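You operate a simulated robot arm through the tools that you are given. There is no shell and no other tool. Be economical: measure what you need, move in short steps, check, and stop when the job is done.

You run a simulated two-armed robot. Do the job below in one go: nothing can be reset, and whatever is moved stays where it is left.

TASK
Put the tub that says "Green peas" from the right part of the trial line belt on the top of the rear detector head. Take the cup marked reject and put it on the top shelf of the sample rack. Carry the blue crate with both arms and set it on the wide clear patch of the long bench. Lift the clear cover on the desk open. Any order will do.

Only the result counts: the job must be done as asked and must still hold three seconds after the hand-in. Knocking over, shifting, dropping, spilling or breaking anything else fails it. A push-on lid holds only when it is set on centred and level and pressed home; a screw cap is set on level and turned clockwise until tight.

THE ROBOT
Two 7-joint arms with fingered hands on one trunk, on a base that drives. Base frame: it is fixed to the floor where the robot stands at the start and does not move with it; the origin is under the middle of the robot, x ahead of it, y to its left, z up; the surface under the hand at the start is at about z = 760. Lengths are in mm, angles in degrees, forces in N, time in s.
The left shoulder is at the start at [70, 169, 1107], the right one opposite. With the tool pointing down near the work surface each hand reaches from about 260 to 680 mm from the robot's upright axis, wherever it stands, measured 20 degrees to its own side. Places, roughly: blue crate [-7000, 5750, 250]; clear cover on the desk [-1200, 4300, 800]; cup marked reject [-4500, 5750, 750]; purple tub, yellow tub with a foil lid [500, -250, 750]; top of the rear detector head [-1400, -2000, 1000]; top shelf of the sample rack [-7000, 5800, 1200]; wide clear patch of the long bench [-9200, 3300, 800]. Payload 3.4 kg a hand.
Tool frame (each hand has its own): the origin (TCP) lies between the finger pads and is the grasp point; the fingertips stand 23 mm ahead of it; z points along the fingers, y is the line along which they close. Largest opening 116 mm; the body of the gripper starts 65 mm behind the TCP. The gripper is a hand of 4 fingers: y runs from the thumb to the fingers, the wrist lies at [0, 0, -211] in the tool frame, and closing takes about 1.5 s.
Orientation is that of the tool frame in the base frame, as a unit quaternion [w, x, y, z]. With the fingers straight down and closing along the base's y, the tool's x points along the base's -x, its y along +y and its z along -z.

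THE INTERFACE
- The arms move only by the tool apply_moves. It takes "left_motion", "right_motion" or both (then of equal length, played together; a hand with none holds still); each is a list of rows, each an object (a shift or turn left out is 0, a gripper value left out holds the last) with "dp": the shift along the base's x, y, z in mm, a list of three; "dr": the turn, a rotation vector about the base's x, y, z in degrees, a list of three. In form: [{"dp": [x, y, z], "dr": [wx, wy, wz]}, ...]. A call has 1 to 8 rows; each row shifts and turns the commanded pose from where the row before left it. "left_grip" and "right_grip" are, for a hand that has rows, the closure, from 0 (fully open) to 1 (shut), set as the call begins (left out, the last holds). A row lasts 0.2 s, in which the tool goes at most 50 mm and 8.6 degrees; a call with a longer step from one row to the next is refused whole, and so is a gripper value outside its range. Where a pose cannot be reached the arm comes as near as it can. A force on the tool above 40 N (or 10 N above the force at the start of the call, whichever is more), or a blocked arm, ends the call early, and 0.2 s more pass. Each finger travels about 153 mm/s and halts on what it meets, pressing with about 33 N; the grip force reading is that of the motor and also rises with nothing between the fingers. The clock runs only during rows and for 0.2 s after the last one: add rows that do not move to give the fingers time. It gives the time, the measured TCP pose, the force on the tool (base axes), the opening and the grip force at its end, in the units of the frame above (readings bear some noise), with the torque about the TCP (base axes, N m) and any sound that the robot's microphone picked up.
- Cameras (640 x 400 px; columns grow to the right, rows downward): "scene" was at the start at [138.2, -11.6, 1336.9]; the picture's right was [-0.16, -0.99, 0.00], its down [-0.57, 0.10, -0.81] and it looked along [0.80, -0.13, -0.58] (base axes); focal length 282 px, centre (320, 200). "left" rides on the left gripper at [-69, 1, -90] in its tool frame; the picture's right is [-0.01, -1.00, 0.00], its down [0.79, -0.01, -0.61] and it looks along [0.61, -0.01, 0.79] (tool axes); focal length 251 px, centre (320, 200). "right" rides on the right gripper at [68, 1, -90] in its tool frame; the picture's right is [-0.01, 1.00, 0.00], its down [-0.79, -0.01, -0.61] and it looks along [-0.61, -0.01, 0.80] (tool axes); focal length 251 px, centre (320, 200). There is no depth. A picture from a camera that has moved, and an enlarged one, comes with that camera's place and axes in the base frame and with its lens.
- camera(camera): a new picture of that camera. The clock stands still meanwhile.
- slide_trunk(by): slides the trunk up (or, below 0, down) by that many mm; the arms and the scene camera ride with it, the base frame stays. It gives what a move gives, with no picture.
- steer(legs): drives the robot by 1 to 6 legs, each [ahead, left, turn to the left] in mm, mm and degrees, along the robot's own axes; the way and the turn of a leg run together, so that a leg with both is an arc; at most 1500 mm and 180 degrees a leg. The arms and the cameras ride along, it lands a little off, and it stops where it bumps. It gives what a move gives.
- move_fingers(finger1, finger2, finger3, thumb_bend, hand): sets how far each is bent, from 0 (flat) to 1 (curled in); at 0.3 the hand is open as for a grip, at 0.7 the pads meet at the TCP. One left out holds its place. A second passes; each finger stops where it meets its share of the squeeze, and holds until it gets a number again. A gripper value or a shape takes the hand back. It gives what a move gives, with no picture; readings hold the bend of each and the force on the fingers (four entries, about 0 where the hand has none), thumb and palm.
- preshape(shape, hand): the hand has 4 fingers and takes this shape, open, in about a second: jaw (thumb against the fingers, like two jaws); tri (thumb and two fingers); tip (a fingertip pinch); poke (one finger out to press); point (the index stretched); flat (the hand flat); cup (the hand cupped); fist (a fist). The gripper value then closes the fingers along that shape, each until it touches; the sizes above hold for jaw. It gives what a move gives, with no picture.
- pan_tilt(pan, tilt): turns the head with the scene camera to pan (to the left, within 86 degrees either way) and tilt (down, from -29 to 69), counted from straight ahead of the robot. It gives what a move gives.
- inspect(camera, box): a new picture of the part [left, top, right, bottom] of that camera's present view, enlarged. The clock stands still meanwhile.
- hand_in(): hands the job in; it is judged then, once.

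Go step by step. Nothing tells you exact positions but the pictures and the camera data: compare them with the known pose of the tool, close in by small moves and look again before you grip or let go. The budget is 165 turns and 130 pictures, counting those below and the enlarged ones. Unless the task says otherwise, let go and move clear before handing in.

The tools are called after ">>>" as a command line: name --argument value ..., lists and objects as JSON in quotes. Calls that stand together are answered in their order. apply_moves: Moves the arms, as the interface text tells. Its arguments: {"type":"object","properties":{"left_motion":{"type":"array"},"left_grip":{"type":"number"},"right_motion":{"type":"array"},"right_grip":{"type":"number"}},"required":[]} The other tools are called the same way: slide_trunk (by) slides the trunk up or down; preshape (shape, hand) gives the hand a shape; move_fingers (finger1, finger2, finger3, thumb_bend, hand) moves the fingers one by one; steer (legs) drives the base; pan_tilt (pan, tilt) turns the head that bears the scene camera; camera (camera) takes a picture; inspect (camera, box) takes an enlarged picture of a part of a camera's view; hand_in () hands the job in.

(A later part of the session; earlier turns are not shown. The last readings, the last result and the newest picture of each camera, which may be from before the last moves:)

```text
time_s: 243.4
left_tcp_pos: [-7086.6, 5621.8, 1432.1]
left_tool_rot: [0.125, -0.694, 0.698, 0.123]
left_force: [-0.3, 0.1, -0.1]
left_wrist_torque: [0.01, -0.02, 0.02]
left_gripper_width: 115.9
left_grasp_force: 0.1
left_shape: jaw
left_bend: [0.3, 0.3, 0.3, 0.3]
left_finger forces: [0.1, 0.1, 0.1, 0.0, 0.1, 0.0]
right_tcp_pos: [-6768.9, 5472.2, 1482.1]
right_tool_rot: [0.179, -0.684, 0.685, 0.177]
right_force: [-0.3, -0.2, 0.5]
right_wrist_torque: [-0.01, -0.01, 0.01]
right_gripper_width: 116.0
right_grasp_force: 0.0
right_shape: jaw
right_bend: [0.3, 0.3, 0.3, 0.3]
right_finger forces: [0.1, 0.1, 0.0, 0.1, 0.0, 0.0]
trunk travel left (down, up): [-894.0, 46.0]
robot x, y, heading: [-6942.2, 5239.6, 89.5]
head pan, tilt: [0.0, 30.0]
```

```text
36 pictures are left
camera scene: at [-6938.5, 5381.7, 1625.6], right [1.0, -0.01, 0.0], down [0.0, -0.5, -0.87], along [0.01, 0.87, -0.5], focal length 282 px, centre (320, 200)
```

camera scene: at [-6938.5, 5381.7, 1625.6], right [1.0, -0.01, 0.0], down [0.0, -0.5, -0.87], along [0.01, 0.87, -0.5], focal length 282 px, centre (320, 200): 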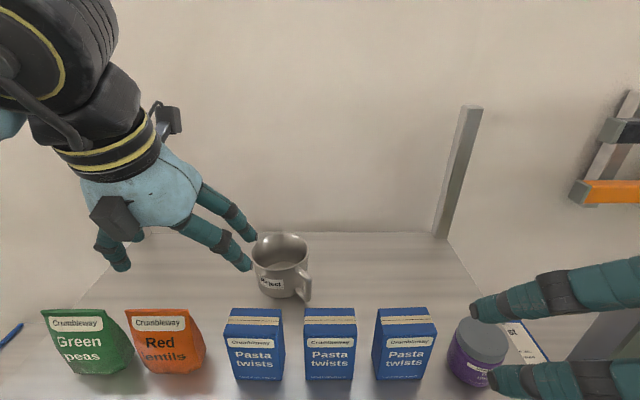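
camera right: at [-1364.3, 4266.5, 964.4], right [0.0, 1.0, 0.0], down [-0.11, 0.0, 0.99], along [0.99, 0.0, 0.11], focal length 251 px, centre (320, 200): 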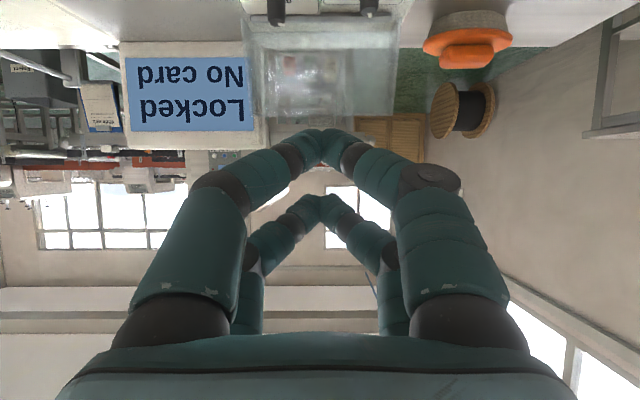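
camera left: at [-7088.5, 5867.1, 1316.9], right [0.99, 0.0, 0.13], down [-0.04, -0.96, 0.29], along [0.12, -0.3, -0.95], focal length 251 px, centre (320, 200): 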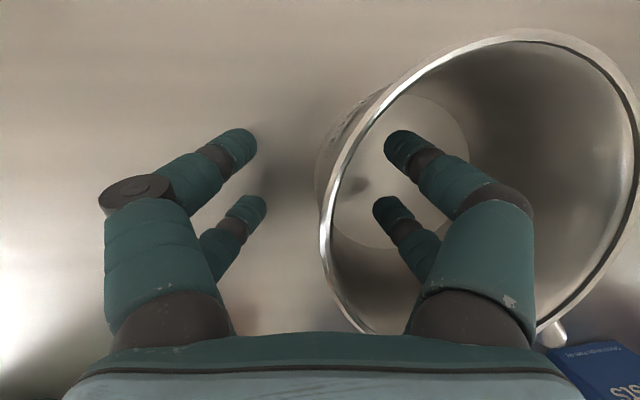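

Mug and boxes are fine. Now the blue crate on the bottom shelf: backing away, lowering the trunk, and looking.

>>> steer --legs '[[-650, 0, 0.3]]'

>>> slide_trunk --by -650

>>> pan_tilt --pan 0 --tilt 25

>>> camera --camera "scene"

```text
time_s: 247.1
left_tcp_pos: [-7089.7, 4964.3, 1430.2]
left_tool_rot: [0.124, -0.696, 0.697, 0.122]
left_force: [0.1, 0.5, 0.4]
left_wrist_torque: [0.01, 0.0, -0.02]
left_gripper_width: 116.0
left_grasp_force: 0.1
left_shape: jaw
left_bend: [0.3, 0.3, 0.3, 0.3]
left_finger forces: [0.1, 0.0, 0.0, 0.0, 0.0, 0.0]
right_tcp_pos: [-6770.3, 4815.7, 1480.7]
right_tool_rot: [-0.179, 0.685, -0.684, -0.177]
right_force: [-0.3, -0.1, 0.0]
right_wrist_torque: [0.0, 0.01, -0.03]
right_gripper_width: 116.1
right_grasp_force: 0.1
right_shape: jaw
right_bend: [0.3, 0.3, 0.3, 0.3]
right_finger forces: [0.1, 0.0, 0.1, 0.0, 0.0, 0.0]
trunk travel left (down, up): [-894.0, 46.0]
robot x, y, heading: [-6945.0, 4582.1, 89.8]
head pan, tilt: [0.0, 30.0]
```

```text
refused: -650 is not a number from -400 to 400
```

```text
time_s: 247.8
left_tcp_pos: [-7088.9, 4963.5, 1431.2]
left_tool_rot: [0.125, -0.696, 0.697, 0.122]
left_force: [-0.5, -0.2, -0.3]
left_wrist_torque: [0.0, 0.05, -0.01]
left_gripper_width: 116.0
left_grasp_force: 0.0
left_shape: jaw
left_bend: [0.3, 0.3, 0.3, 0.3]
left_finger forces: [0.0, 0.0, 0.1, 0.1, 0.0, 0.1]
right_tcp_pos: [-6772.1, 4814.7, 1481.2]
right_tool_rot: [-0.178, 0.685, -0.684, -0.177]
right_force: [0.1, 0.5, -0.4]
right_wrist_torque: [0.01, 0.0, -0.02]
right_gripper_width: 115.9
right_grasp_force: 0.0
right_shape: jaw
right_bend: [0.3, 0.3, 0.3, 0.3]
right_finger forces: [0.1, 0.0, 0.0, 0.0, 0.1, 0.1]
trunk travel left (down, up): [-894.0, 46.0]
robot x, y, heading: [-6943.0, 4578.4, 89.7]
head pan, tilt: [0.0, 25.0]
```

```text
35 pictures are left
camera scene: at [-6940.9, 4725.7, 1633.2], right [1.0, 0.0, 0.0], down [0.0, -0.42, -0.91], along [0.0, 0.91, -0.42], focal length 282 px, centre (320, 200)
```

scene: 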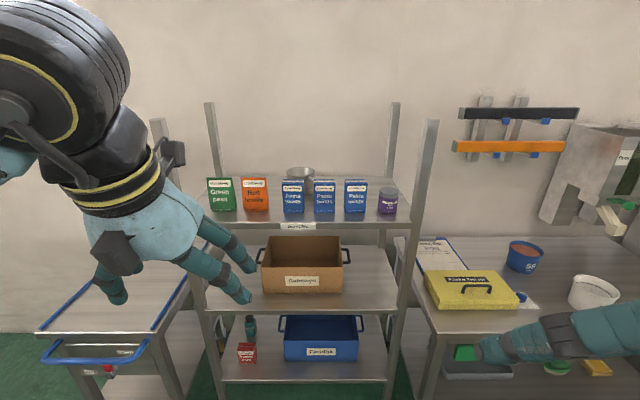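

>>> slide_trunk --by -400

>>> slide_trunk --by -250

>>> camera --camera "scene"

>>> inspect --camera "scene" --box '[200, 180, 440, 330]'

```text
time_s: 251.6
left_tcp_pos: [-7089.9, 4963.7, 1031.3]
left_tool_rot: [0.124, -0.695, 0.697, 0.122]
left_force: [-0.5, 0.0, 0.0]
left_wrist_torque: [0.01, 0.02, 0.01]
left_gripper_width: 115.7
left_grasp_force: 0.1
left_shape: jaw
left_bend: [0.3, 0.3, 0.3, 0.3]
left_finger forces: [0.0, 0.0, 0.1, 0.1, 0.1, 0.1]
right_tcp_pos: [-6771.9, 4815.2, 1080.6]
right_tool_rot: [-0.179, 0.685, -0.684, -0.177]
right_force: [0.0, 0.1, 0.0]
right_wrist_torque: [0.0, -0.01, -0.01]
right_gripper_width: 116.0
right_grasp_force: 0.2
right_shape: jaw
right_bend: [0.3, 0.3, 0.3, 0.3]
right_finger forces: [0.1, 0.0, 0.0, 0.0, 0.1, 0.1]
trunk travel left (down, up): [-494.0, 446.0]
robot x, y, heading: [-6943.3, 4579.5, 89.7]
head pan, tilt: [0.0, 25.0]
```

```text
time_s: 254.2
left_tcp_pos: [-7089.7, 4963.4, 781.7]
left_tool_rot: [0.124, -0.696, 0.697, 0.122]
left_force: [-0.2, -0.3, -0.7]
left_wrist_torque: [0.01, -0.02, -0.03]
left_gripper_width: 116.0
left_grasp_force: 0.1
left_shape: jaw
left_bend: [0.3, 0.3, 0.3, 0.3]
left_finger forces: [0.0, 0.0, 0.0, 0.1, 0.0, 0.1]
right_tcp_pos: [-6771.4, 4814.1, 829.9]
right_tool_rot: [-0.178, 0.685, -0.684, -0.177]
right_force: [-0.4, 0.0, -1.0]
right_wrist_torque: [-0.01, -0.01, -0.01]
right_gripper_width: 116.0
right_grasp_force: 0.1
right_shape: jaw
right_bend: [0.3, 0.3, 0.3, 0.3]
right_finger forces: [0.0, 0.1, 0.0, 0.0, 0.0, 0.1]
trunk travel left (down, up): [-244.0, 696.0]
robot x, y, heading: [-6940.9, 4577.7, 89.9]
head pan, tilt: [0.0, 25.0]
```

```text
34 pictures are left
camera scene: at [-6940.9, 4724.7, 983.4], right [1.0, 0.0, 0.0], down [0.0, -0.42, -0.91], along [0.0, 0.91, -0.42], focal length 282 px, centre (320, 200)
```

scene: 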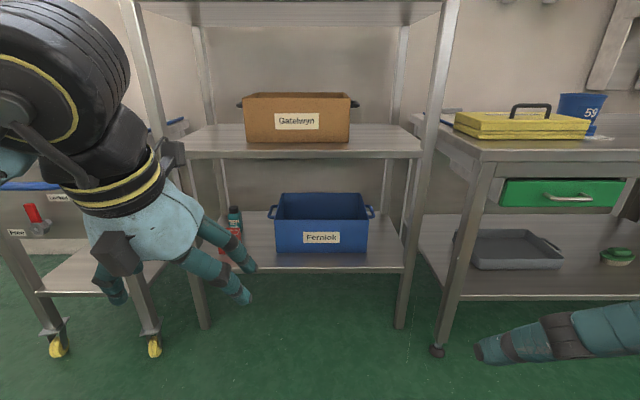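

```text
2.67 times, centred on (320, 255) of scene
camera zoom: at [-6940.9, 4724.7, 983.4], right [1.0, 0.0, 0.0], down [0.0, -0.42, -0.91], along [0.0, 0.91, -0.42], focal length 751 px, centre (320, 53)
```

zoom: 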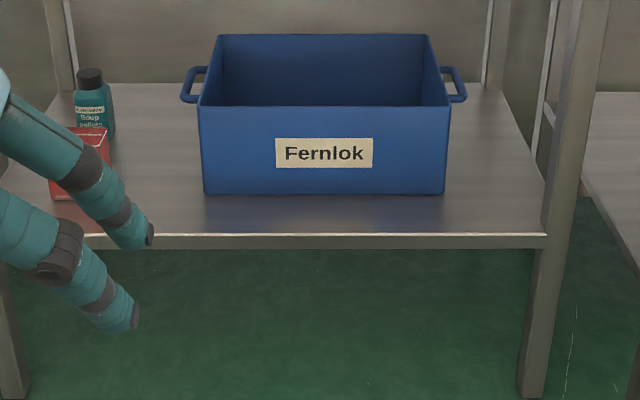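

The crate ("Fernlok") has loop handles on both sides: bars at about x=-7155 and -6715, y≈5713–5836, z≈445. I'll set both hands at 45° with partial opening, lower, then check.

>>> apply_moves --left_motion '[{"dp": [-11, -6, -37], "dr": [4.2, 0, 0]}, {"dp": [-11, -6, -37], "dr": [4.2, 0, 0]}, {"dp": [-11, -6, -37], "dr": [4.2, 0, 0]}, {"dp": [-11, -6, -37], "dr": [4.2, 0, 0]}, {"dp": [-11, -6, -37], "dr": [4.2, 0, 0]}, {"dp": [-11, -5, -37], "dr": [4, 0, 0]}, {}]' --right_motion '[{"dp": [9, 19, -44], "dr": [2.5, 0, 0]}, {"dp": [9, 19, -44], "dr": [2.5, 0, 0]}, {"dp": [9, 19, -44], "dr": [2.5, 0, 0]}, {"dp": [9, 19, -44], "dr": [2.5, 0, 0]}, {"dp": [9, 19, -44], "dr": [2.5, 0, 0]}, {"dp": [9, 19, -44], "dr": [2.5, 0, 0]}, {}]' --left_grip 0.62 --right_grip 0.62

>>> steer --legs '[[450, 0, 0]]'

>>> camera --camera "scene"

>>> camera --camera "right"

```text
time_s: 255.8
left_tcp_pos: [-7130.2, 5031.6, 590.7]
left_tool_rot: [0.271, -0.652, 0.654, 0.271]
left_force: [-0.2, -0.5, -0.8]
left_wrist_torque: [0.04, -0.01, 0.01]
left_gripper_width: 44.5
left_grasp_force: 0.1
left_shape: jaw
left_bend: [0.73, 0.73, 0.73, 0.77]
left_finger forces: [0.0, 0.1, 0.1, 0.0, 0.0, 0.1]
left hand out of reach, approached as far as the arm can: row 3, 4, 5, 6
right_tcp_pos: [-6748.3, 5013.5, 661.3]
right_tool_rot: [-0.266, 0.657, -0.655, -0.264]
right_force: [0.1, 0.1, 0.3]
right_wrist_torque: [0.0, 0.0, -0.04]
right_gripper_width: 44.3
right_grasp_force: 0.1
right_shape: jaw
right_bend: [0.73, 0.73, 0.73, 0.77]
right_finger forces: [0.0, 0.0, 0.0, 0.0, 0.0, 0.0]
right hand out of reach, approached as far as the arm can: row 2, 3, 4, 5, 6
trunk travel left (down, up): [-244.0, 696.0]
robot x, y, heading: [-6942.3, 4579.5, 89.8]
head pan, tilt: [0.0, 25.0]
```

```text
time_s: 258.5
left_tcp_pos: [-7129.5, 5484.4, 591.8]
left_tool_rot: [0.271, -0.652, 0.654, 0.27]
left_force: [0.1, 0.1, -0.4]
left_wrist_torque: [-0.04, -0.01, -0.01]
left_gripper_width: 44.4
left_grasp_force: 0.1
left_shape: jaw
left_bend: [0.73, 0.73, 0.73, 0.77]
left_finger forces: [0.2, 0.0, 0.0, 0.0, 0.0, 0.0]
right_tcp_pos: [-6746.6, 5469.4, 662.4]
right_tool_rot: [-0.266, 0.656, -0.655, -0.264]
right_force: [0.4, 0.3, 0.0]
right_wrist_torque: [-0.01, 0.02, 0.0]
right_gripper_width: 44.1
right_grasp_force: 0.0
right_shape: jaw
right_bend: [0.73, 0.73, 0.73, 0.77]
right_finger forces: [0.1, 0.0, 0.1, 0.0, 0.1, 0.1]
trunk travel left (down, up): [-244.0, 696.0]
robot x, y, heading: [-6943.1, 5031.6, 89.8]
head pan, tilt: [0.0, 25.0]
```

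```text
32 pictures are left
camera scene: at [-6939.3, 5178.9, 983.3], right [1.0, 0.0, 0.0], down [0.0, -0.42, -0.91], along [0.0, 0.91, -0.42], focal length 282 px, centre (320, 200)
```

scene: 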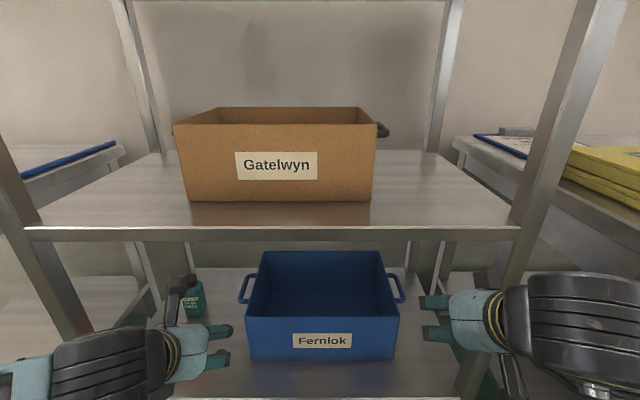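

```text
31 pictures are left
camera right: at [-6747.5, 5355.8, 678.7], right [-1.0, 0.01, 0.0], down [0.0, 0.15, 0.99], along [0.01, 0.99, -0.15], focal length 251 px, centre (320, 200)
```

right: 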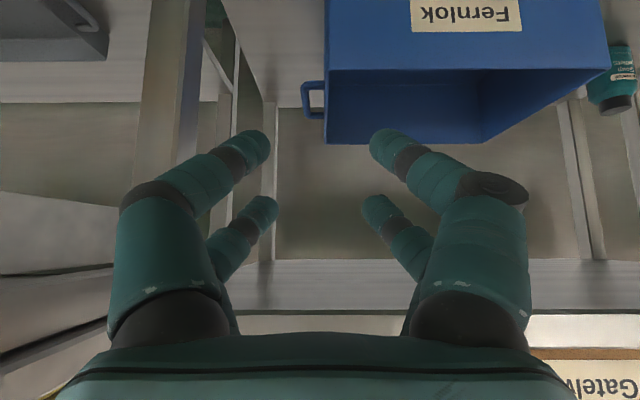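

Handle bars: left centre ≈(-7154,5770,441), right ≈(-6719,5770,441). I'll lower the hands first (below the middle shelf), then drive in.

>>> apply_moves --left_motion '[{"dp": [-6, 19, -18]}, {"dp": [-6, 19, -18]}, {"dp": [-6, 19, -18]}, {"dp": [-6, 19, -18]}, {}]' --right_motion '[{"dp": [7, 23, -36]}, {"dp": [7, 23, -36]}, {"dp": [7, 23, -36]}, {"dp": [7, 23, -36]}, {}]'

```text
time_s: 259.7
left_tcp_pos: [-7153.6, 5560.5, 517.3]
left_tool_rot: [0.272, -0.652, 0.654, 0.271]
left_force: [0.0, -0.1, 0.8]
left_wrist_torque: [0.0, -0.01, 0.01]
left_gripper_width: 44.6
left_grasp_force: 0.1
left_shape: jaw
left_bend: [0.73, 0.73, 0.73, 0.77]
left_finger forces: [0.1, 0.0, 0.0, 0.0, 0.1, 0.0]
right_tcp_pos: [-6720.5, 5558.9, 517.0]
right_tool_rot: [-0.267, 0.655, -0.655, -0.264]
right_force: [-0.4, 0.0, 0.0]
right_wrist_torque: [-0.02, 0.02, -0.01]
right_gripper_width: 44.6
right_grasp_force: 0.0
right_shape: jaw
right_bend: [0.73, 0.73, 0.73, 0.77]
right_finger forces: [0.0, 0.1, 0.1, 0.0, 0.0, 0.0]
trunk travel left (down, up): [-244.0, 696.0]
robot x, y, heading: [-6941.6, 5035.6, 89.7]
head pan, tilt: [0.0, 25.0]
```

>>> steer --legs '[[150, 0, 0.2]]'

>>> camera --camera "scene"

>>> camera --camera "right"

>>> camera --camera "left"

```text
time_s: 261.0
left_tcp_pos: [-7150.6, 5672.7, 521.7]
left_tool_rot: [0.278, -0.647, 0.657, 0.269]
left_force: [0.0, 0.5, 0.2]
left_wrist_torque: [0.03, 0.01, 0.0]
left_gripper_width: 44.2
left_grasp_force: 0.0
left_shape: jaw
left_bend: [0.73, 0.73, 0.73, 0.77]
left_finger forces: [0.0, 0.0, 0.0, 0.0, 0.0, 0.0]
right_tcp_pos: [-6719.8, 5656.3, 514.6]
right_tool_rot: [-0.265, 0.658, -0.656, -0.257]
right_force: [0.4, -0.2, -0.9]
right_wrist_torque: [-0.01, 0.04, -0.01]
right_gripper_width: 44.2
right_grasp_force: 0.1
right_shape: jaw
right_bend: [0.73, 0.73, 0.73, 0.77]
right_finger forces: [0.1, 0.1, 0.0, 0.0, 0.0, 0.0]
trunk travel left (down, up): [-244.0, 696.0]
robot x, y, heading: [-6946.3, 5145.8, 88.8]
head pan, tilt: [0.0, 25.0]
stopped in leg 1: the robot was blocked; the commanded pose is now the measured one
```

```text
30 pictures are left
camera scene: at [-6945.2, 5283.9, 985.4], right [1.0, -0.02, 0.01], down [0.0, -0.41, -0.91], along [0.02, 0.91, -0.41], focal length 282 px, centre (320, 200)
```

scene: 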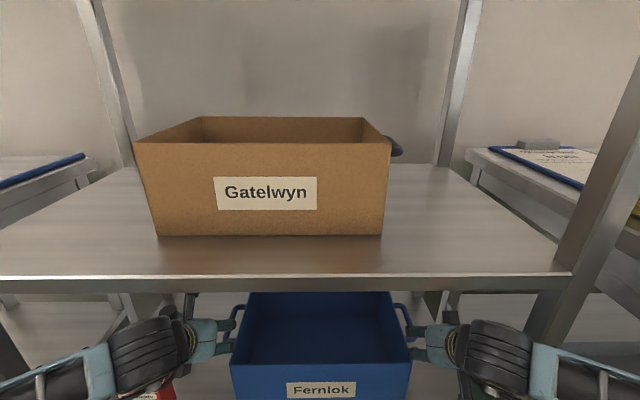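

```text
29 pictures are left
camera right: at [-6720.9, 5545.6, 532.9], right [-1.0, 0.01, -0.01], down [0.0, 0.16, 0.99], along [0.01, 0.99, -0.16], focal length 251 px, centre (320, 200)
```

right: 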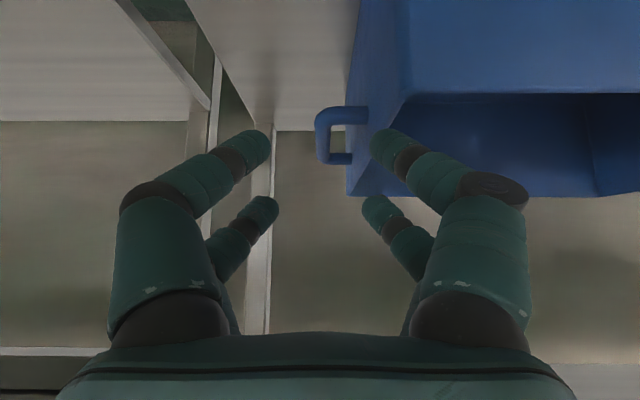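

```text
28 pictures are left
camera left: at [-7151.8, 5655.5, 633.2], right [1.0, -0.01, 0.01], down [-0.01, -0.99, -0.14], along [0.01, 0.14, -0.99], focal length 251 px, centre (320, 200)
```

left: 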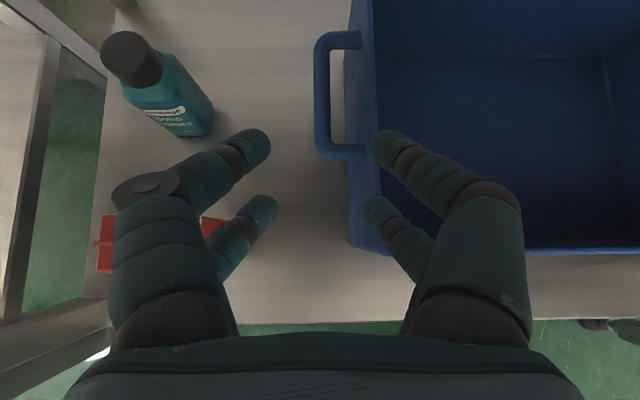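

The base/forearms met something (likely an upright), so I'll back off and use longer arm reach. I'll grip each side from above across wall and handle bar (inside the crate to outside the bar), entering with flatter hands.

>>> steer --legs '[[-85, 0, 0], [0, 0, 0.9]]'

>>> apply_moves --left_motion '[{"dp": [0, 0, 0], "dr": [5, 0, 0]}, {"dp": [0, 0, 0], "dr": [5, 0, 0]}, {"dp": [0, 0, 0], "dr": [5, 0, 0]}, {}]' --right_motion '[{"dp": [0, 0, 0], "dr": [5, 0, 0]}, {"dp": [0, 0, 0], "dr": [5, 0, 0]}, {"dp": [0, 0, 0], "dr": [5, 0, 0]}, {}]' --left_grip 0.2 --right_grip 0.2

>>> camera --camera "scene"

```text
time_s: 262.4
left_tcp_pos: [-7156.8, 5589.4, 518.4]
left_tool_rot: [0.271, -0.653, 0.653, 0.271]
left_force: [0.2, -0.8, 0.3]
left_wrist_torque: [0.01, -0.01, 0.0]
left_gripper_width: 44.7
left_grasp_force: 0.1
left_shape: jaw
left_bend: [0.73, 0.73, 0.73, 0.77]
left_finger forces: [0.1, 0.1, 0.1, 0.0, 0.0, 0.0]
right_tcp_pos: [-6726.8, 5582.7, 507.4]
right_tool_rot: [-0.258, 0.663, -0.654, -0.258]
right_force: [0.4, -0.8, -0.2]
right_wrist_torque: [0.01, -0.01, -0.02]
right_gripper_width: 44.5
right_grasp_force: 0.0
right_shape: jaw
right_bend: [0.73, 0.73, 0.73, 0.77]
right_finger forces: [0.0, 0.0, 0.0, 0.0, 0.0, 0.0]
trunk travel left (down, up): [-244.0, 696.0]
robot x, y, heading: [-6945.4, 5064.3, 90.0]
head pan, tilt: [0.0, 25.0]
```

```text
time_s: 263.4
left_tcp_pos: [-7157.9, 5588.5, 517.9]
left_tool_rot: [0.328, -0.627, 0.627, 0.326]
left_force: [0.2, -0.3, -0.4]
left_wrist_torque: [0.0, 0.0, -0.04]
left_gripper_width: 92.6
left_grasp_force: 0.1
left_shape: jaw
left_bend: [0.59, 0.59, 0.59, 0.59]
left_finger forces: [0.1, 0.0, 0.1, 0.0, 0.1, 0.0]
left hand out of reach, approached as far as the arm can: row 3
right_tcp_pos: [-6725.0, 5592.7, 527.8]
right_tool_rot: [-0.339, 0.626, -0.616, -0.337]
right_force: [0.4, 0.5, -1.0]
right_wrist_torque: [-0.03, -0.03, 0.0]
right_gripper_width: 92.5
right_grasp_force: 0.1
right_shape: jaw
right_bend: [0.59, 0.59, 0.59, 0.59]
right_finger forces: [0.0, 0.0, 0.1, 0.0, 0.0, 0.1]
right hand out of reach, approached as far as the arm can: row 3
trunk travel left (down, up): [-244.0, 696.0]
robot x, y, heading: [-6940.2, 5064.1, 89.8]
head pan, tilt: [0.0, 25.0]
```

```text
27 pictures are left
camera scene: at [-6942.9, 5208.9, 983.3], right [1.0, 0.0, 0.0], down [0.0, -0.42, -0.91], along [0.0, 0.91, -0.42], focal length 282 px, centre (320, 200)
```

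scene: 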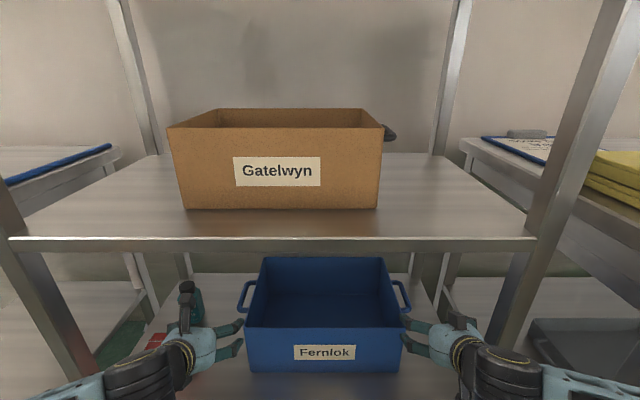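

>>> apply_moves --left_motion '[{"dp": [6, 45, 0]}, {"dp": [6, 45, 0]}, {"dp": [6, 45, 0]}, {"dp": [7, 45, -1]}, {}]' --right_motion '[{"dp": [-2, 44, -2]}, {"dp": [-2, 44, -2]}, {"dp": [-2, 44, -3]}, {"dp": [-2, 44, -3]}, {}]'

>>> camera --camera "left"

>>> camera --camera "right"

```text
time_s: 264.6
left_tcp_pos: [-7135.9, 5768.2, 516.3]
left_tool_rot: [0.327, -0.627, 0.627, 0.326]
left_force: [0.1, 0.9, 0.2]
left_wrist_torque: [-0.02, -0.03, 0.0]
left_gripper_width: 92.5
left_grasp_force: 0.0
left_shape: jaw
left_bend: [0.59, 0.59, 0.59, 0.59]
left_finger forces: [0.0, 0.0, 0.0, 0.0, 0.0, 0.1]
right_tcp_pos: [-6731.5, 5769.0, 514.4]
right_tool_rot: [-0.343, 0.623, -0.615, -0.341]
right_force: [0.5, -0.9, 0.0]
right_wrist_torque: [0.01, 0.02, -0.03]
right_gripper_width: 92.5
right_grasp_force: 0.1
right_shape: jaw
right_bend: [0.59, 0.59, 0.59, 0.59]
right_finger forces: [0.0, 0.1, 0.0, 0.0, 0.0, 0.0]
trunk travel left (down, up): [-244.0, 696.0]
robot x, y, heading: [-6943.2, 5063.0, 90.1]
head pan, tilt: [0.0, 25.0]
```

```text
26 pictures are left
camera left: at [-7134.6, 5733.0, 624.0], right [1.0, 0.0, 0.01], down [0.01, -0.95, -0.3], along [0.01, 0.3, -0.95], focal length 251 px, centre (320, 200)
```

left: 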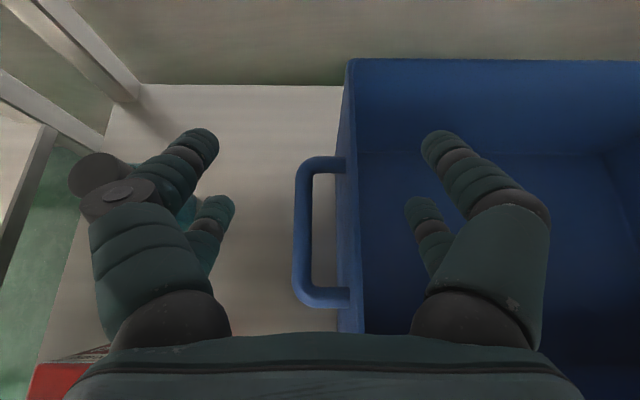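

```text
25 pictures are left
camera right: at [-6731.6, 5654.7, 504.4], right [-1.0, -0.01, 0.0], down [0.0, -0.09, 1.0], along [-0.01, 1.0, 0.09], focal length 251 px, centre (320, 200)
```

right: 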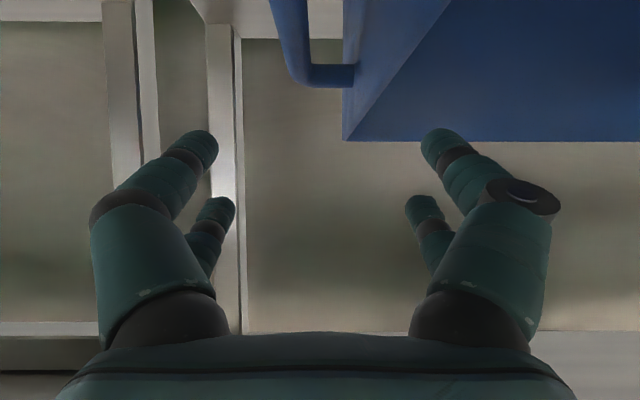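

Both hands straddle wall and handle. Lowering while bringing the hands steeper.

>>> apply_moves --left_motion '[{"dp": [1, 0, -10], "dr": [-4, 0, 0]}, {"dp": [1, 0, -10], "dr": [-4, 0, 0]}, {"dp": [1, 0, -10], "dr": [-4, 0, 0]}, {"dp": [1, 0, -10], "dr": [-4, 0, 0]}, {"dp": [0, 0, -10], "dr": [-4, 0, 0]}, {"dp": [0, 0, -10], "dr": [-4, 0, 0]}, {}]' --right_motion '[{"dp": [0, 0, -10], "dr": [-4.5, 0, 0]}, {"dp": [0, 0, -10], "dr": [-4.5, 0, 0]}, {"dp": [0, 0, -10], "dr": [-4.5, 0, 0]}, {"dp": [0, 0, -10], "dr": [-4.5, 0, 0]}, {"dp": [0, 0, -10], "dr": [-4.5, 0, 0]}, {"dp": [0, 0, -9], "dr": [-4.5, 0, 0]}, {}]'

>>> apply_moves --left_motion '[{"dp": [0, 0, -6]}, {"dp": [0, 0, -6]}, {"dp": [0, 0, -4]}, {}]' --right_motion '[{"dp": [0, 0, -6]}, {"dp": [0, 0, -6]}, {"dp": [0, 0, -4]}, {}]'

>>> camera --camera "left"

>>> camera --camera "right"

```text
time_s: 266.2
left_tcp_pos: [-7127.0, 5770.2, 455.2]
left_tool_rot: [0.189, -0.681, 0.682, 0.189]
left_force: [-0.6, -0.9, -0.3]
left_wrist_torque: [-0.02, 0.01, 0.03]
left_gripper_width: 92.6
left_grasp_force: 0.0
left_shape: jaw
left_bend: [0.59, 0.59, 0.59, 0.59]
left_finger forces: [0.0, 0.0, 0.0, 0.0, 0.0, 0.0]
right_tcp_pos: [-6730.7, 5768.3, 457.0]
right_tool_rot: [-0.187, 0.687, -0.677, -0.187]
right_force: [-0.1, 0.3, 0.2]
right_wrist_torque: [0.0, -0.03, -0.01]
right_gripper_width: 92.6
right_grasp_force: 0.1
right_shape: jaw
right_bend: [0.59, 0.59, 0.59, 0.59]
right_finger forces: [0.0, 0.0, 0.0, 0.0, 0.0, 0.0]
trunk travel left (down, up): [-244.0, 696.0]
robot x, y, heading: [-6944.4, 5061.5, 90.1]
head pan, tilt: [0.0, 25.0]
```

```text
time_s: 267.2
left_tcp_pos: [-7129.0, 5769.4, 440.5]
left_tool_rot: [-0.188, 0.682, -0.681, -0.19]
left_force: [-0.5, 0.0, -0.6]
left_wrist_torque: [-0.02, 0.01, 0.0]
left_gripper_width: 92.6
left_grasp_force: 0.2
left_shape: jaw
left_bend: [0.59, 0.59, 0.59, 0.59]
left_finger forces: [0.0, 0.0, 0.1, 0.0, 0.0, 0.1]
right_tcp_pos: [-6731.1, 5768.4, 441.9]
right_tool_rot: [-0.187, 0.687, -0.676, -0.189]
right_force: [-0.1, 0.2, -0.1]
right_wrist_torque: [-0.04, -0.01, -0.01]
right_gripper_width: 92.5
right_grasp_force: 0.0
right_shape: jaw
right_bend: [0.59, 0.59, 0.59, 0.59]
right_finger forces: [0.0, 0.0, 0.1, 0.0, 0.1, 0.1]
trunk travel left (down, up): [-244.0, 696.0]
robot x, y, heading: [-6942.2, 5065.1, 89.9]
head pan, tilt: [0.0, 25.0]
```

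```text
24 pictures are left
camera left: at [-7128.8, 5781.6, 552.5], right [1.0, 0.01, 0.0], down [0.01, -0.99, 0.11], along [0.01, -0.11, -0.99], focal length 251 px, centre (320, 200)
```

left: 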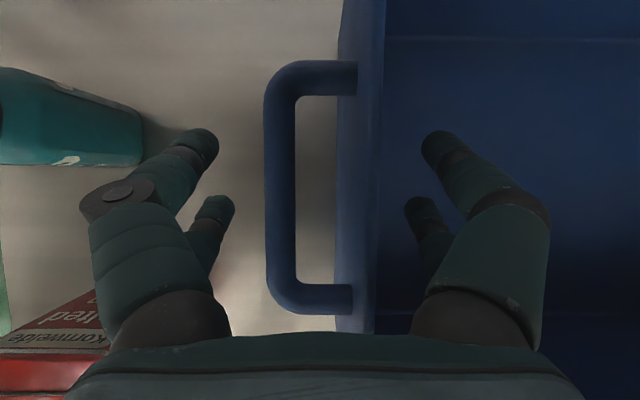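

```text
23 pictures are left
camera right: at [-6730.4, 5662.8, 484.4], right [-1.0, -0.01, 0.0], down [0.0, 0.37, 0.93], along [-0.01, 0.93, -0.37], focal length 251 px, centre (320, 200)
```

right: 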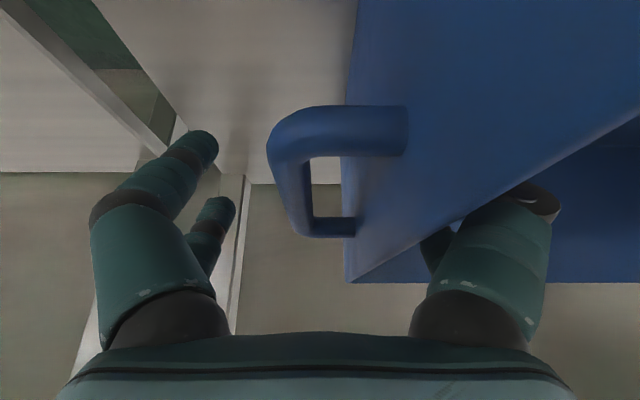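

Everything is aligned. Closing both hands.

>>> apply_moves --left_motion '[{}, {}, {}, {}, {}, {}, {}, {}]' --right_motion '[{}, {}, {}, {}, {}, {}, {}, {}]' --left_grip 0.95 --right_grip 0.95

>>> camera --camera "left"

```text
time_s: 269.0
left_tcp_pos: [-7127.9, 5769.4, 441.0]
left_tool_rot: [0.189, -0.681, 0.682, 0.189]
left_force: [4.8, -0.7, -0.4]
left_wrist_torque: [0.26, -1.19, -0.51]
left_gripper_width: 35.9
left_grasp_force: 33.2
left_shape: jaw
left_bend: [0.74, 0.74, 0.74, 0.78]
left_finger forces: [27.9, 33.7, 33.7, 0.0, 33.4, 0.0]
right_tcp_pos: [-6731.3, 5768.5, 441.8]
right_tool_rot: [-0.186, 0.687, -0.676, -0.189]
right_force: [-5.6, 1.0, -0.3]
right_wrist_torque: [0.16, 1.14, 0.34]
right_gripper_width: 27.2
right_grasp_force: 33.3
right_shape: jaw
right_bend: [0.72, 0.72, 0.73, 0.8]
right_finger forces: [35.3, 34.5, 31.2, 0.1, 32.9, 0.0]
trunk travel left (down, up): [-244.0, 696.0]
robot x, y, heading: [-6944.4, 5063.9, 90.1]
head pan, tilt: [0.0, 25.0]
```

```text
22 pictures are left
camera left: at [-7128.6, 5781.8, 552.2], right [1.0, 0.01, 0.01], down [0.01, -0.99, 0.11], along [0.01, -0.11, -0.99], focal length 251 px, centre (320, 200)
```

left: 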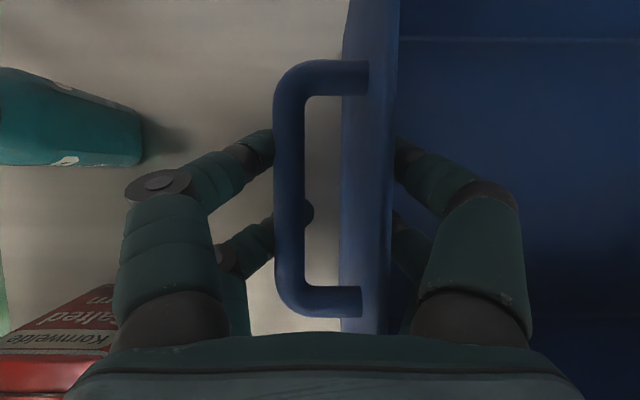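

Both hands grip (one finger even under the bar). Lifting 25 mm together.

>>> apply_moves --left_motion '[{"dp": [0, 0, 5]}, {"dp": [0, 0, 6]}, {"dp": [0, 0, 7]}, {"dp": [0, 0, 7]}, {}]' --right_motion '[{"dp": [0, 0, 5]}, {"dp": [0, 0, 6]}, {"dp": [0, 0, 7]}, {"dp": [0, 0, 7]}, {}]'

>>> camera --camera "scene"

```text
time_s: 270.2
left_tcp_pos: [-7127.8, 5770.4, 466.1]
left_tool_rot: [-0.189, 0.682, -0.681, -0.188]
left_force: [2.6, 0.7, -2.3]
left_wrist_torque: [0.07, -1.24, -0.55]
left_gripper_width: 36.2
left_grasp_force: 32.8
left_shape: jaw
left_bend: [0.74, 0.75, 0.74, 0.78]
left_finger forces: [28.9, 33.0, 34.2, 0.2, 32.8, 0.0]
right_tcp_pos: [-6731.7, 5769.5, 467.8]
right_tool_rot: [-0.186, 0.687, -0.677, -0.188]
right_force: [-4.4, 0.0, -3.4]
right_wrist_torque: [-0.06, 1.17, 0.46]
right_gripper_width: 27.5
right_grasp_force: 32.8
right_shape: jaw
right_bend: [0.73, 0.72, 0.73, 0.8]
right_finger forces: [35.6, 33.8, 31.7, 0.0, 32.8, 0.0]
trunk travel left (down, up): [-244.0, 696.0]
robot x, y, heading: [-6945.3, 5064.4, 89.8]
head pan, tilt: [0.0, 25.0]
```

```text
21 pictures are left
camera scene: at [-6942.8, 5209.9, 983.1], right [1.0, 0.0, 0.0], down [0.0, -0.42, -0.91], along [0.0, 0.91, -0.42], focal length 282 px, centre (320, 200)
```

scene: 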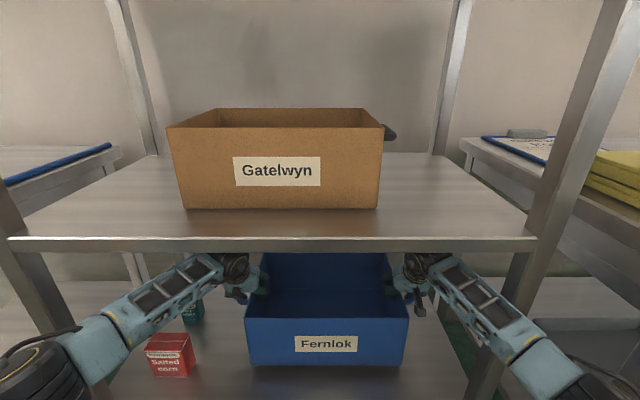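

Crate is up and held evenly. Backing straight out, then raising the trunk.

>>> steer --legs '[[-700, 0, 0]]'

>>> slide_trunk --by 400

>>> slide_trunk --by 150

>>> camera --camera "scene"

```text
time_s: 274.0
left_tcp_pos: [-7127.0, 5081.1, 465.3]
left_tool_rot: [0.189, -0.68, 0.683, 0.189]
left_force: [2.7, -0.6, -2.4]
left_wrist_torque: [0.05, -1.24, -0.5]
left_gripper_width: 35.8
left_grasp_force: 33.1
left_shape: jaw
left_bend: [0.74, 0.75, 0.74, 0.78]
left_finger forces: [29.4, 33.2, 34.1, 0.0, 32.1, 0.0]
right_tcp_pos: [-6730.5, 5078.4, 467.2]
right_tool_rot: [-0.186, 0.686, -0.678, -0.187]
right_force: [-1.9, 0.4, -3.3]
right_wrist_torque: [-0.08, 1.1, 0.42]
right_gripper_width: 27.3
right_grasp_force: 33.5
right_shape: jaw
right_bend: [0.73, 0.72, 0.73, 0.8]
right_finger forces: [35.4, 33.4, 32.2, 0.1, 33.1, 0.0]
trunk travel left (down, up): [-244.0, 696.0]
robot x, y, heading: [-6948.8, 4378.1, 89.7]
head pan, tilt: [0.0, 25.0]
```

```text
time_s: 277.8
left_tcp_pos: [-7126.1, 5082.3, 865.6]
left_tool_rot: [0.19, -0.679, 0.683, 0.188]
left_force: [0.7, -0.2, -2.2]
left_wrist_torque: [0.01, -1.26, -0.46]
left_gripper_width: 36.0
left_grasp_force: 32.7
left_shape: jaw
left_bend: [0.74, 0.75, 0.74, 0.78]
left_finger forces: [30.1, 33.4, 34.4, 0.0, 31.5, 0.1]
right_tcp_pos: [-6731.0, 5079.4, 866.6]
right_tool_rot: [-0.187, 0.684, -0.679, -0.188]
right_force: [-1.7, 0.2, -3.0]
right_wrist_torque: [-0.06, 1.11, 0.37]
right_gripper_width: 27.4
right_grasp_force: 32.6
right_shape: jaw
right_bend: [0.73, 0.72, 0.72, 0.8]
right_finger forces: [36.0, 32.6, 32.7, 0.0, 33.2, 0.0]
trunk travel left (down, up): [-644.0, 296.0]
robot x, y, heading: [-6946.0, 4374.9, 89.5]
head pan, tilt: [0.0, 25.0]
```

```text
time_s: 279.6
left_tcp_pos: [-7127.1, 5081.9, 1016.2]
left_tool_rot: [0.19, -0.679, 0.683, 0.188]
left_force: [1.5, -0.5, -1.9]
left_wrist_torque: [0.08, -1.25, -0.47]
left_gripper_width: 35.9
left_grasp_force: 33.0
left_shape: jaw
left_bend: [0.74, 0.75, 0.74, 0.78]
left_finger forces: [30.0, 33.2, 34.4, 0.1, 31.5, 0.1]
right_tcp_pos: [-6730.5, 5079.1, 1016.3]
right_tool_rot: [-0.186, 0.685, -0.679, -0.187]
right_force: [-2.7, 0.3, -3.1]
right_wrist_torque: [-0.02, 1.12, 0.38]
right_gripper_width: 27.1
right_grasp_force: 33.3
right_shape: jaw
right_bend: [0.73, 0.72, 0.72, 0.8]
right_finger forces: [35.9, 32.8, 32.6, 0.0, 33.1, 0.1]
trunk travel left (down, up): [-794.0, 146.0]
robot x, y, heading: [-6946.8, 4375.8, 89.7]
head pan, tilt: [0.0, 25.0]
```

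```text
20 pictures are left
camera scene: at [-6944.1, 4521.8, 1533.1], right [1.0, -0.01, 0.0], down [0.0, -0.42, -0.91], along [0.01, 0.91, -0.42], focal length 282 px, centre (320, 200)
```

scene: 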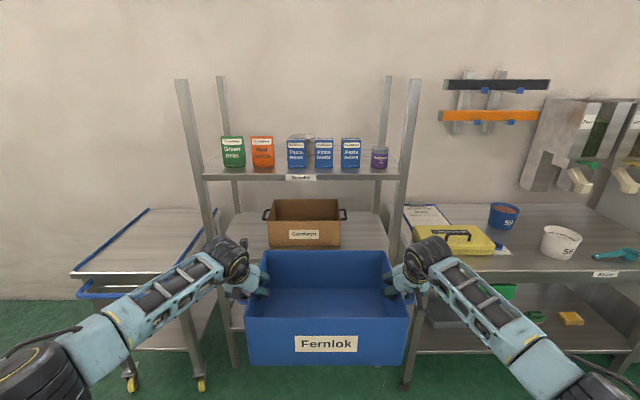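

Rack is undisturbed. Turning towards the long bench and aligning to y≈3300.

>>> steer --legs '[[-150, 0, 0], [0, 0, 90.3], [0, 920, 0]]'

>>> pan_tilt --pan 0 --tilt 15

>>> camera --camera "scene"

```text
time_s: 289.2
left_tcp_pos: [-7639.7, 3117.3, 1015.6]
left_tool_rot: [0.001, 0.964, 0.003, -0.267]
left_force: [0.2, 2.8, -2.7]
left_wrist_torque: [1.26, 0.07, -0.49]
left_gripper_width: 35.9
left_grasp_force: 33.4
left_shape: jaw
left_bend: [0.74, 0.75, 0.74, 0.78]
left_finger forces: [29.6, 32.4, 34.5, 0.1, 31.6, 0.0]
right_tcp_pos: [-7641.1, 3512.6, 1015.5]
right_tool_rot: [0.002, 0.964, 0.009, -0.265]
right_force: [-0.1, -2.2, -3.2]
right_wrist_torque: [-1.15, -0.03, 0.38]
right_gripper_width: 27.6
right_grasp_force: 33.0
right_shape: jaw
right_bend: [0.73, 0.72, 0.72, 0.8]
right_finger forces: [35.7, 32.7, 32.7, 0.0, 31.8, 0.1]
trunk travel left (down, up): [-794.0, 146.0]
robot x, y, heading: [-6933.2, 3305.5, -179.7]
head pan, tilt: [0.0, 25.0]
```

```text
time_s: 289.9
left_tcp_pos: [-7640.8, 3117.3, 1014.3]
left_tool_rot: [0.0, 0.964, 0.003, -0.267]
left_force: [-1.1, -0.1, -2.0]
left_wrist_torque: [1.23, 0.03, -0.45]
left_gripper_width: 35.6
left_grasp_force: 32.8
left_shape: jaw
left_bend: [0.74, 0.75, 0.74, 0.78]
left_finger forces: [30.6, 33.0, 34.0, 0.0, 31.1, 0.0]
right_tcp_pos: [-7640.7, 3512.9, 1017.7]
right_tool_rot: [0.002, 0.964, 0.01, -0.265]
right_force: [0.3, 1.0, -2.3]
right_wrist_torque: [-1.12, -0.06, 0.3]
right_gripper_width: 27.4
right_grasp_force: 33.2
right_shape: jaw
right_bend: [0.73, 0.73, 0.72, 0.8]
right_finger forces: [35.4, 32.0, 33.8, 0.0, 32.6, 0.0]
trunk travel left (down, up): [-794.0, 146.0]
robot x, y, heading: [-6931.3, 3309.1, -179.5]
head pan, tilt: [0.0, 15.0]
```

```text
19 pictures are left
camera scene: at [-7078.3, 3307.8, 1549.3], right [-0.01, 1.0, 0.0], down [0.26, 0.0, -0.97], along [-0.97, -0.01, -0.26], focal length 282 px, centre (320, 200)
```

scene: 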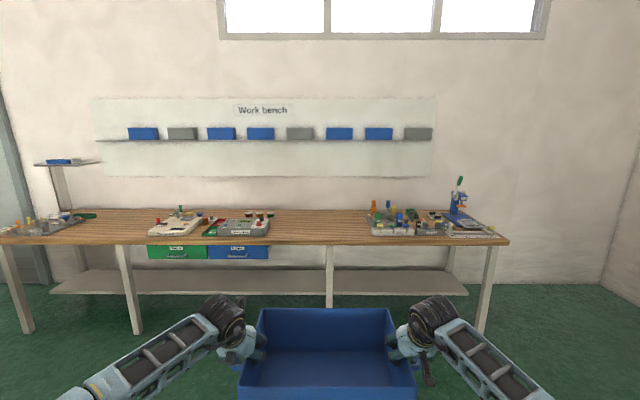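

The wide clear patch is centred straight ahead (y≈3308, about 700 mm wide). Driving up to it.

>>> steer --legs '[[0, 0, -0.5], [1200, 0, 0]]'

>>> pan_tilt --pan 0 --tilt 30

>>> camera --camera "scene"

```text
time_s: 296.4
left_tcp_pos: [-8860.7, 3151.4, 1014.8]
left_tool_rot: [-0.003, 0.964, -0.011, -0.267]
left_force: [1.6, 2.1, -2.4]
left_wrist_torque: [1.3, 0.02, -0.46]
left_gripper_width: 35.8
left_grasp_force: 32.7
left_shape: jaw
left_bend: [0.74, 0.75, 0.74, 0.78]
left_finger forces: [29.9, 32.6, 34.5, 0.0, 31.6, 0.0]
right_tcp_pos: [-8852.1, 3548.0, 1017.0]
right_tool_rot: [-0.002, 0.964, -0.003, -0.265]
right_force: [-0.2, -2.2, -3.9]
right_wrist_torque: [-1.14, -0.09, 0.32]
right_gripper_width: 27.0
right_grasp_force: 33.3
right_shape: jaw
right_bend: [0.73, 0.73, 0.72, 0.8]
right_finger forces: [36.1, 32.6, 33.2, 0.2, 31.9, 0.0]
trunk travel left (down, up): [-794.0, 146.0]
robot x, y, heading: [-8152.8, 3321.2, 178.8]
head pan, tilt: [0.0, 15.0]
```

```text
time_s: 297.2
left_tcp_pos: [-8861.6, 3151.6, 1014.7]
left_tool_rot: [-0.003, 0.964, -0.01, -0.267]
left_force: [1.3, -1.5, -3.1]
left_wrist_torque: [1.28, 0.02, -0.45]
left_gripper_width: 35.6
left_grasp_force: 33.5
left_shape: jaw
left_bend: [0.74, 0.75, 0.74, 0.78]
left_finger forces: [30.9, 33.3, 33.9, 0.1, 31.0, 0.1]
right_tcp_pos: [-8852.7, 3548.2, 1016.2]
right_tool_rot: [-0.003, 0.964, -0.004, -0.265]
right_force: [-0.1, 1.4, -3.8]
right_wrist_torque: [-1.08, -0.02, 0.29]
right_gripper_width: 27.2
right_grasp_force: 33.1
right_shape: jaw
right_bend: [0.73, 0.73, 0.72, 0.8]
right_finger forces: [35.5, 32.0, 34.1, 0.0, 32.6, 0.1]
trunk travel left (down, up): [-794.0, 146.0]
robot x, y, heading: [-8146.0, 3319.9, 178.8]
head pan, tilt: [0.0, 30.0]
```

```text
18 pictures are left
camera scene: at [-8292.2, 3326.9, 1525.2], right [0.02, 1.0, 0.0], down [0.5, -0.01, -0.87], along [-0.87, 0.02, -0.5], focal length 282 px, centre (320, 200)
```

scene: 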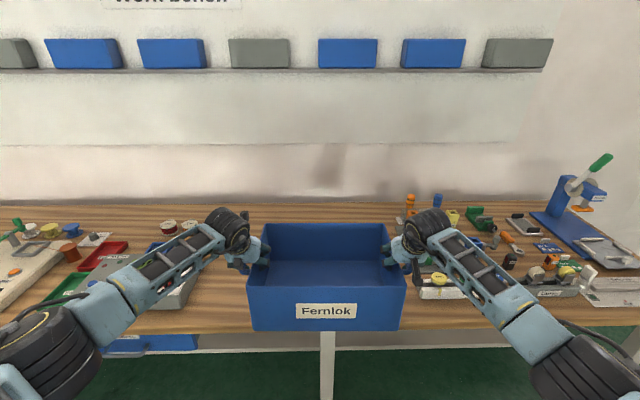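

Bench patch spans y≈2935–3660. Straightening, shifting slightly left and driving the crate over it.

>>> steer --legs '[[0, 0, 1.2], [270, 32, 0]]'

>>> pan_tilt --pan 0 --tilt 38

>>> camera --camera "scene"

>>> camera --camera "left"

```text
time_s: 299.5
left_tcp_pos: [-9124.8, 3099.2, 1016.9]
left_tool_rot: [0.0, 0.964, 0.003, -0.267]
left_force: [-0.1, -0.2, -2.1]
left_wrist_torque: [1.28, 0.05, -0.46]
left_gripper_width: 35.8
left_grasp_force: 32.9
left_shape: jaw
left_bend: [0.74, 0.75, 0.74, 0.78]
left_finger forces: [30.6, 32.9, 34.2, 0.0, 31.3, 0.0]
right_tcp_pos: [-9126.2, 3495.3, 1017.3]
right_tool_rot: [0.002, 0.964, 0.009, -0.267]
right_force: [-0.4, 0.6, -4.2]
right_wrist_torque: [-1.1, -0.06, 0.35]
right_gripper_width: 27.1
right_grasp_force: 32.6
right_shape: jaw
right_bend: [0.73, 0.73, 0.72, 0.8]
right_finger forces: [35.9, 32.3, 33.8, 0.1, 32.1, 0.0]
trunk travel left (down, up): [-794.0, 146.0]
robot x, y, heading: [-8420.7, 3285.7, -179.7]
head pan, tilt: [0.0, 30.0]
```

```text
time_s: 300.1
left_tcp_pos: [-9128.2, 3099.3, 1014.7]
left_tool_rot: [0.0, 0.964, 0.003, -0.267]
left_force: [0.1, -1.6, -1.9]
left_wrist_torque: [1.3, 0.05, -0.45]
left_gripper_width: 35.7
left_grasp_force: 32.7
left_shape: jaw
left_bend: [0.74, 0.75, 0.74, 0.78]
left_finger forces: [31.0, 33.2, 33.8, 0.0, 30.9, 0.1]
right_tcp_pos: [-9128.0, 3493.9, 1016.5]
right_tool_rot: [0.002, 0.964, 0.009, -0.264]
right_force: [-1.3, 1.2, -3.1]
right_wrist_torque: [-1.12, -0.06, 0.34]
right_gripper_width: 27.4
right_grasp_force: 33.2
right_shape: jaw
right_bend: [0.73, 0.73, 0.72, 0.8]
right_finger forces: [35.4, 31.8, 34.1, 0.0, 32.5, 0.0]
trunk travel left (down, up): [-794.0, 146.0]
robot x, y, heading: [-8423.5, 3287.6, -179.6]
head pan, tilt: [0.0, 38.0]
```

```text
17 pictures are left
camera scene: at [-8558.2, 3289.8, 1512.8], right [-0.01, 1.0, 0.0], down [0.62, 0.0, -0.79], along [-0.79, -0.01, -0.62], focal length 282 px, centre (320, 200)
```

scene: 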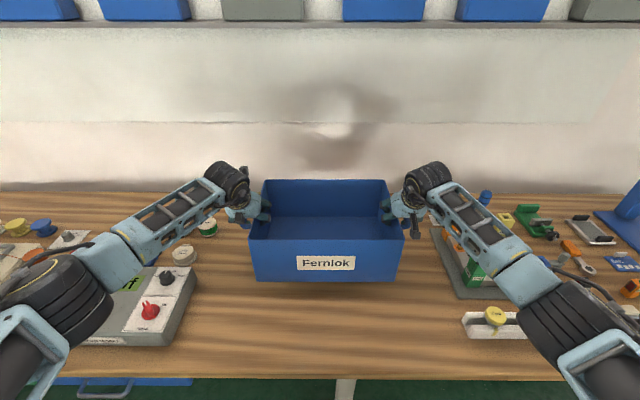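

```text
16 pictures are left
camera left: at [-9139.2, 3097.3, 1126.6], right [-0.01, 1.0, 0.01], down [0.99, 0.01, 0.11], along [0.11, 0.01, -0.99], focal length 251 px, centre (320, 200)
```

left: 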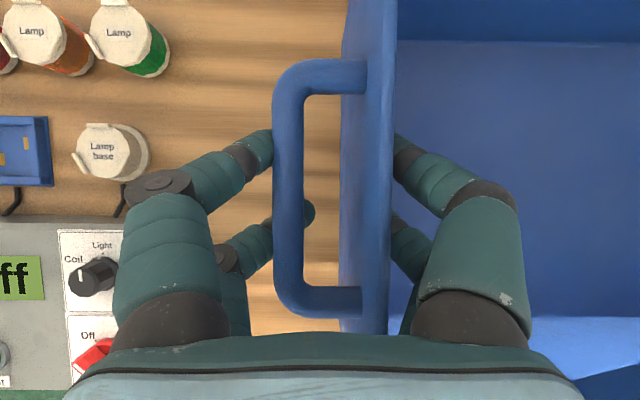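

Crate is centred over the clear patch. Lowering with both arms.

>>> apply_moves --left_motion '[{"dp": [0, 0, -12]}, {"dp": [0, 0, -12]}, {"dp": [0, 0, -12]}, {"dp": [0, 0, -12]}, {"dp": [0, 0, -12]}, {"dp": [0, 0, -10]}, {}]' --right_motion '[{"dp": [0, 0, -12]}, {"dp": [0, 0, -12]}, {"dp": [0, 0, -12]}, {"dp": [0, 0, -12]}, {"dp": [0, 0, -12]}, {"dp": [0, 0, -11]}, {}]'

>>> camera --camera "scene"

```text
time_s: 301.8
left_tcp_pos: [-9127.0, 3099.0, 944.8]
left_tool_rot: [0.001, 0.964, 0.003, -0.267]
left_force: [-0.2, -1.5, -3.7]
left_wrist_torque: [1.2, 0.07, -0.37]
left_gripper_width: 35.3
left_grasp_force: 32.9
left_shape: jaw
left_bend: [0.74, 0.75, 0.74, 0.78]
left_finger forces: [31.2, 33.1, 33.2, 0.0, 30.8, 0.0]
right_tcp_pos: [-9129.5, 3494.2, 945.5]
right_tool_rot: [0.002, 0.965, 0.01, -0.264]
right_force: [-1.0, 2.1, -2.6]
right_wrist_torque: [-1.22, -0.08, 0.41]
right_gripper_width: 27.2
right_grasp_force: 32.9
right_shape: jaw
right_bend: [0.73, 0.73, 0.72, 0.8]
right_finger forces: [35.8, 32.0, 34.6, 0.0, 33.9, 0.0]
trunk travel left (down, up): [-794.0, 146.0]
robot x, y, heading: [-8420.7, 3288.7, -179.5]
head pan, tilt: [0.0, 38.0]
```

```text
15 pictures are left
camera scene: at [-8557.5, 3289.8, 1512.8], right [-0.01, 1.0, 0.0], down [0.62, 0.0, -0.79], along [-0.79, -0.01, -0.62], focal length 282 px, centre (320, 200)
```

scene: 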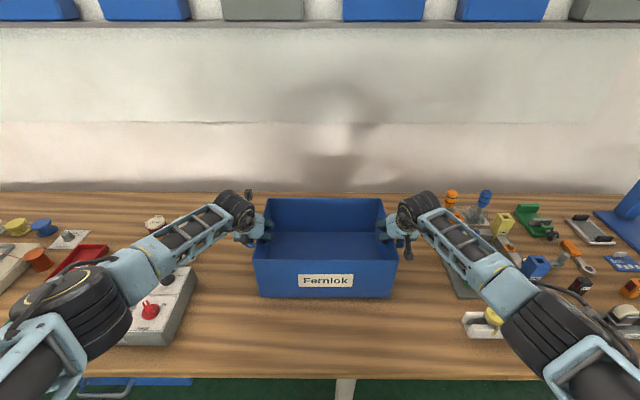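

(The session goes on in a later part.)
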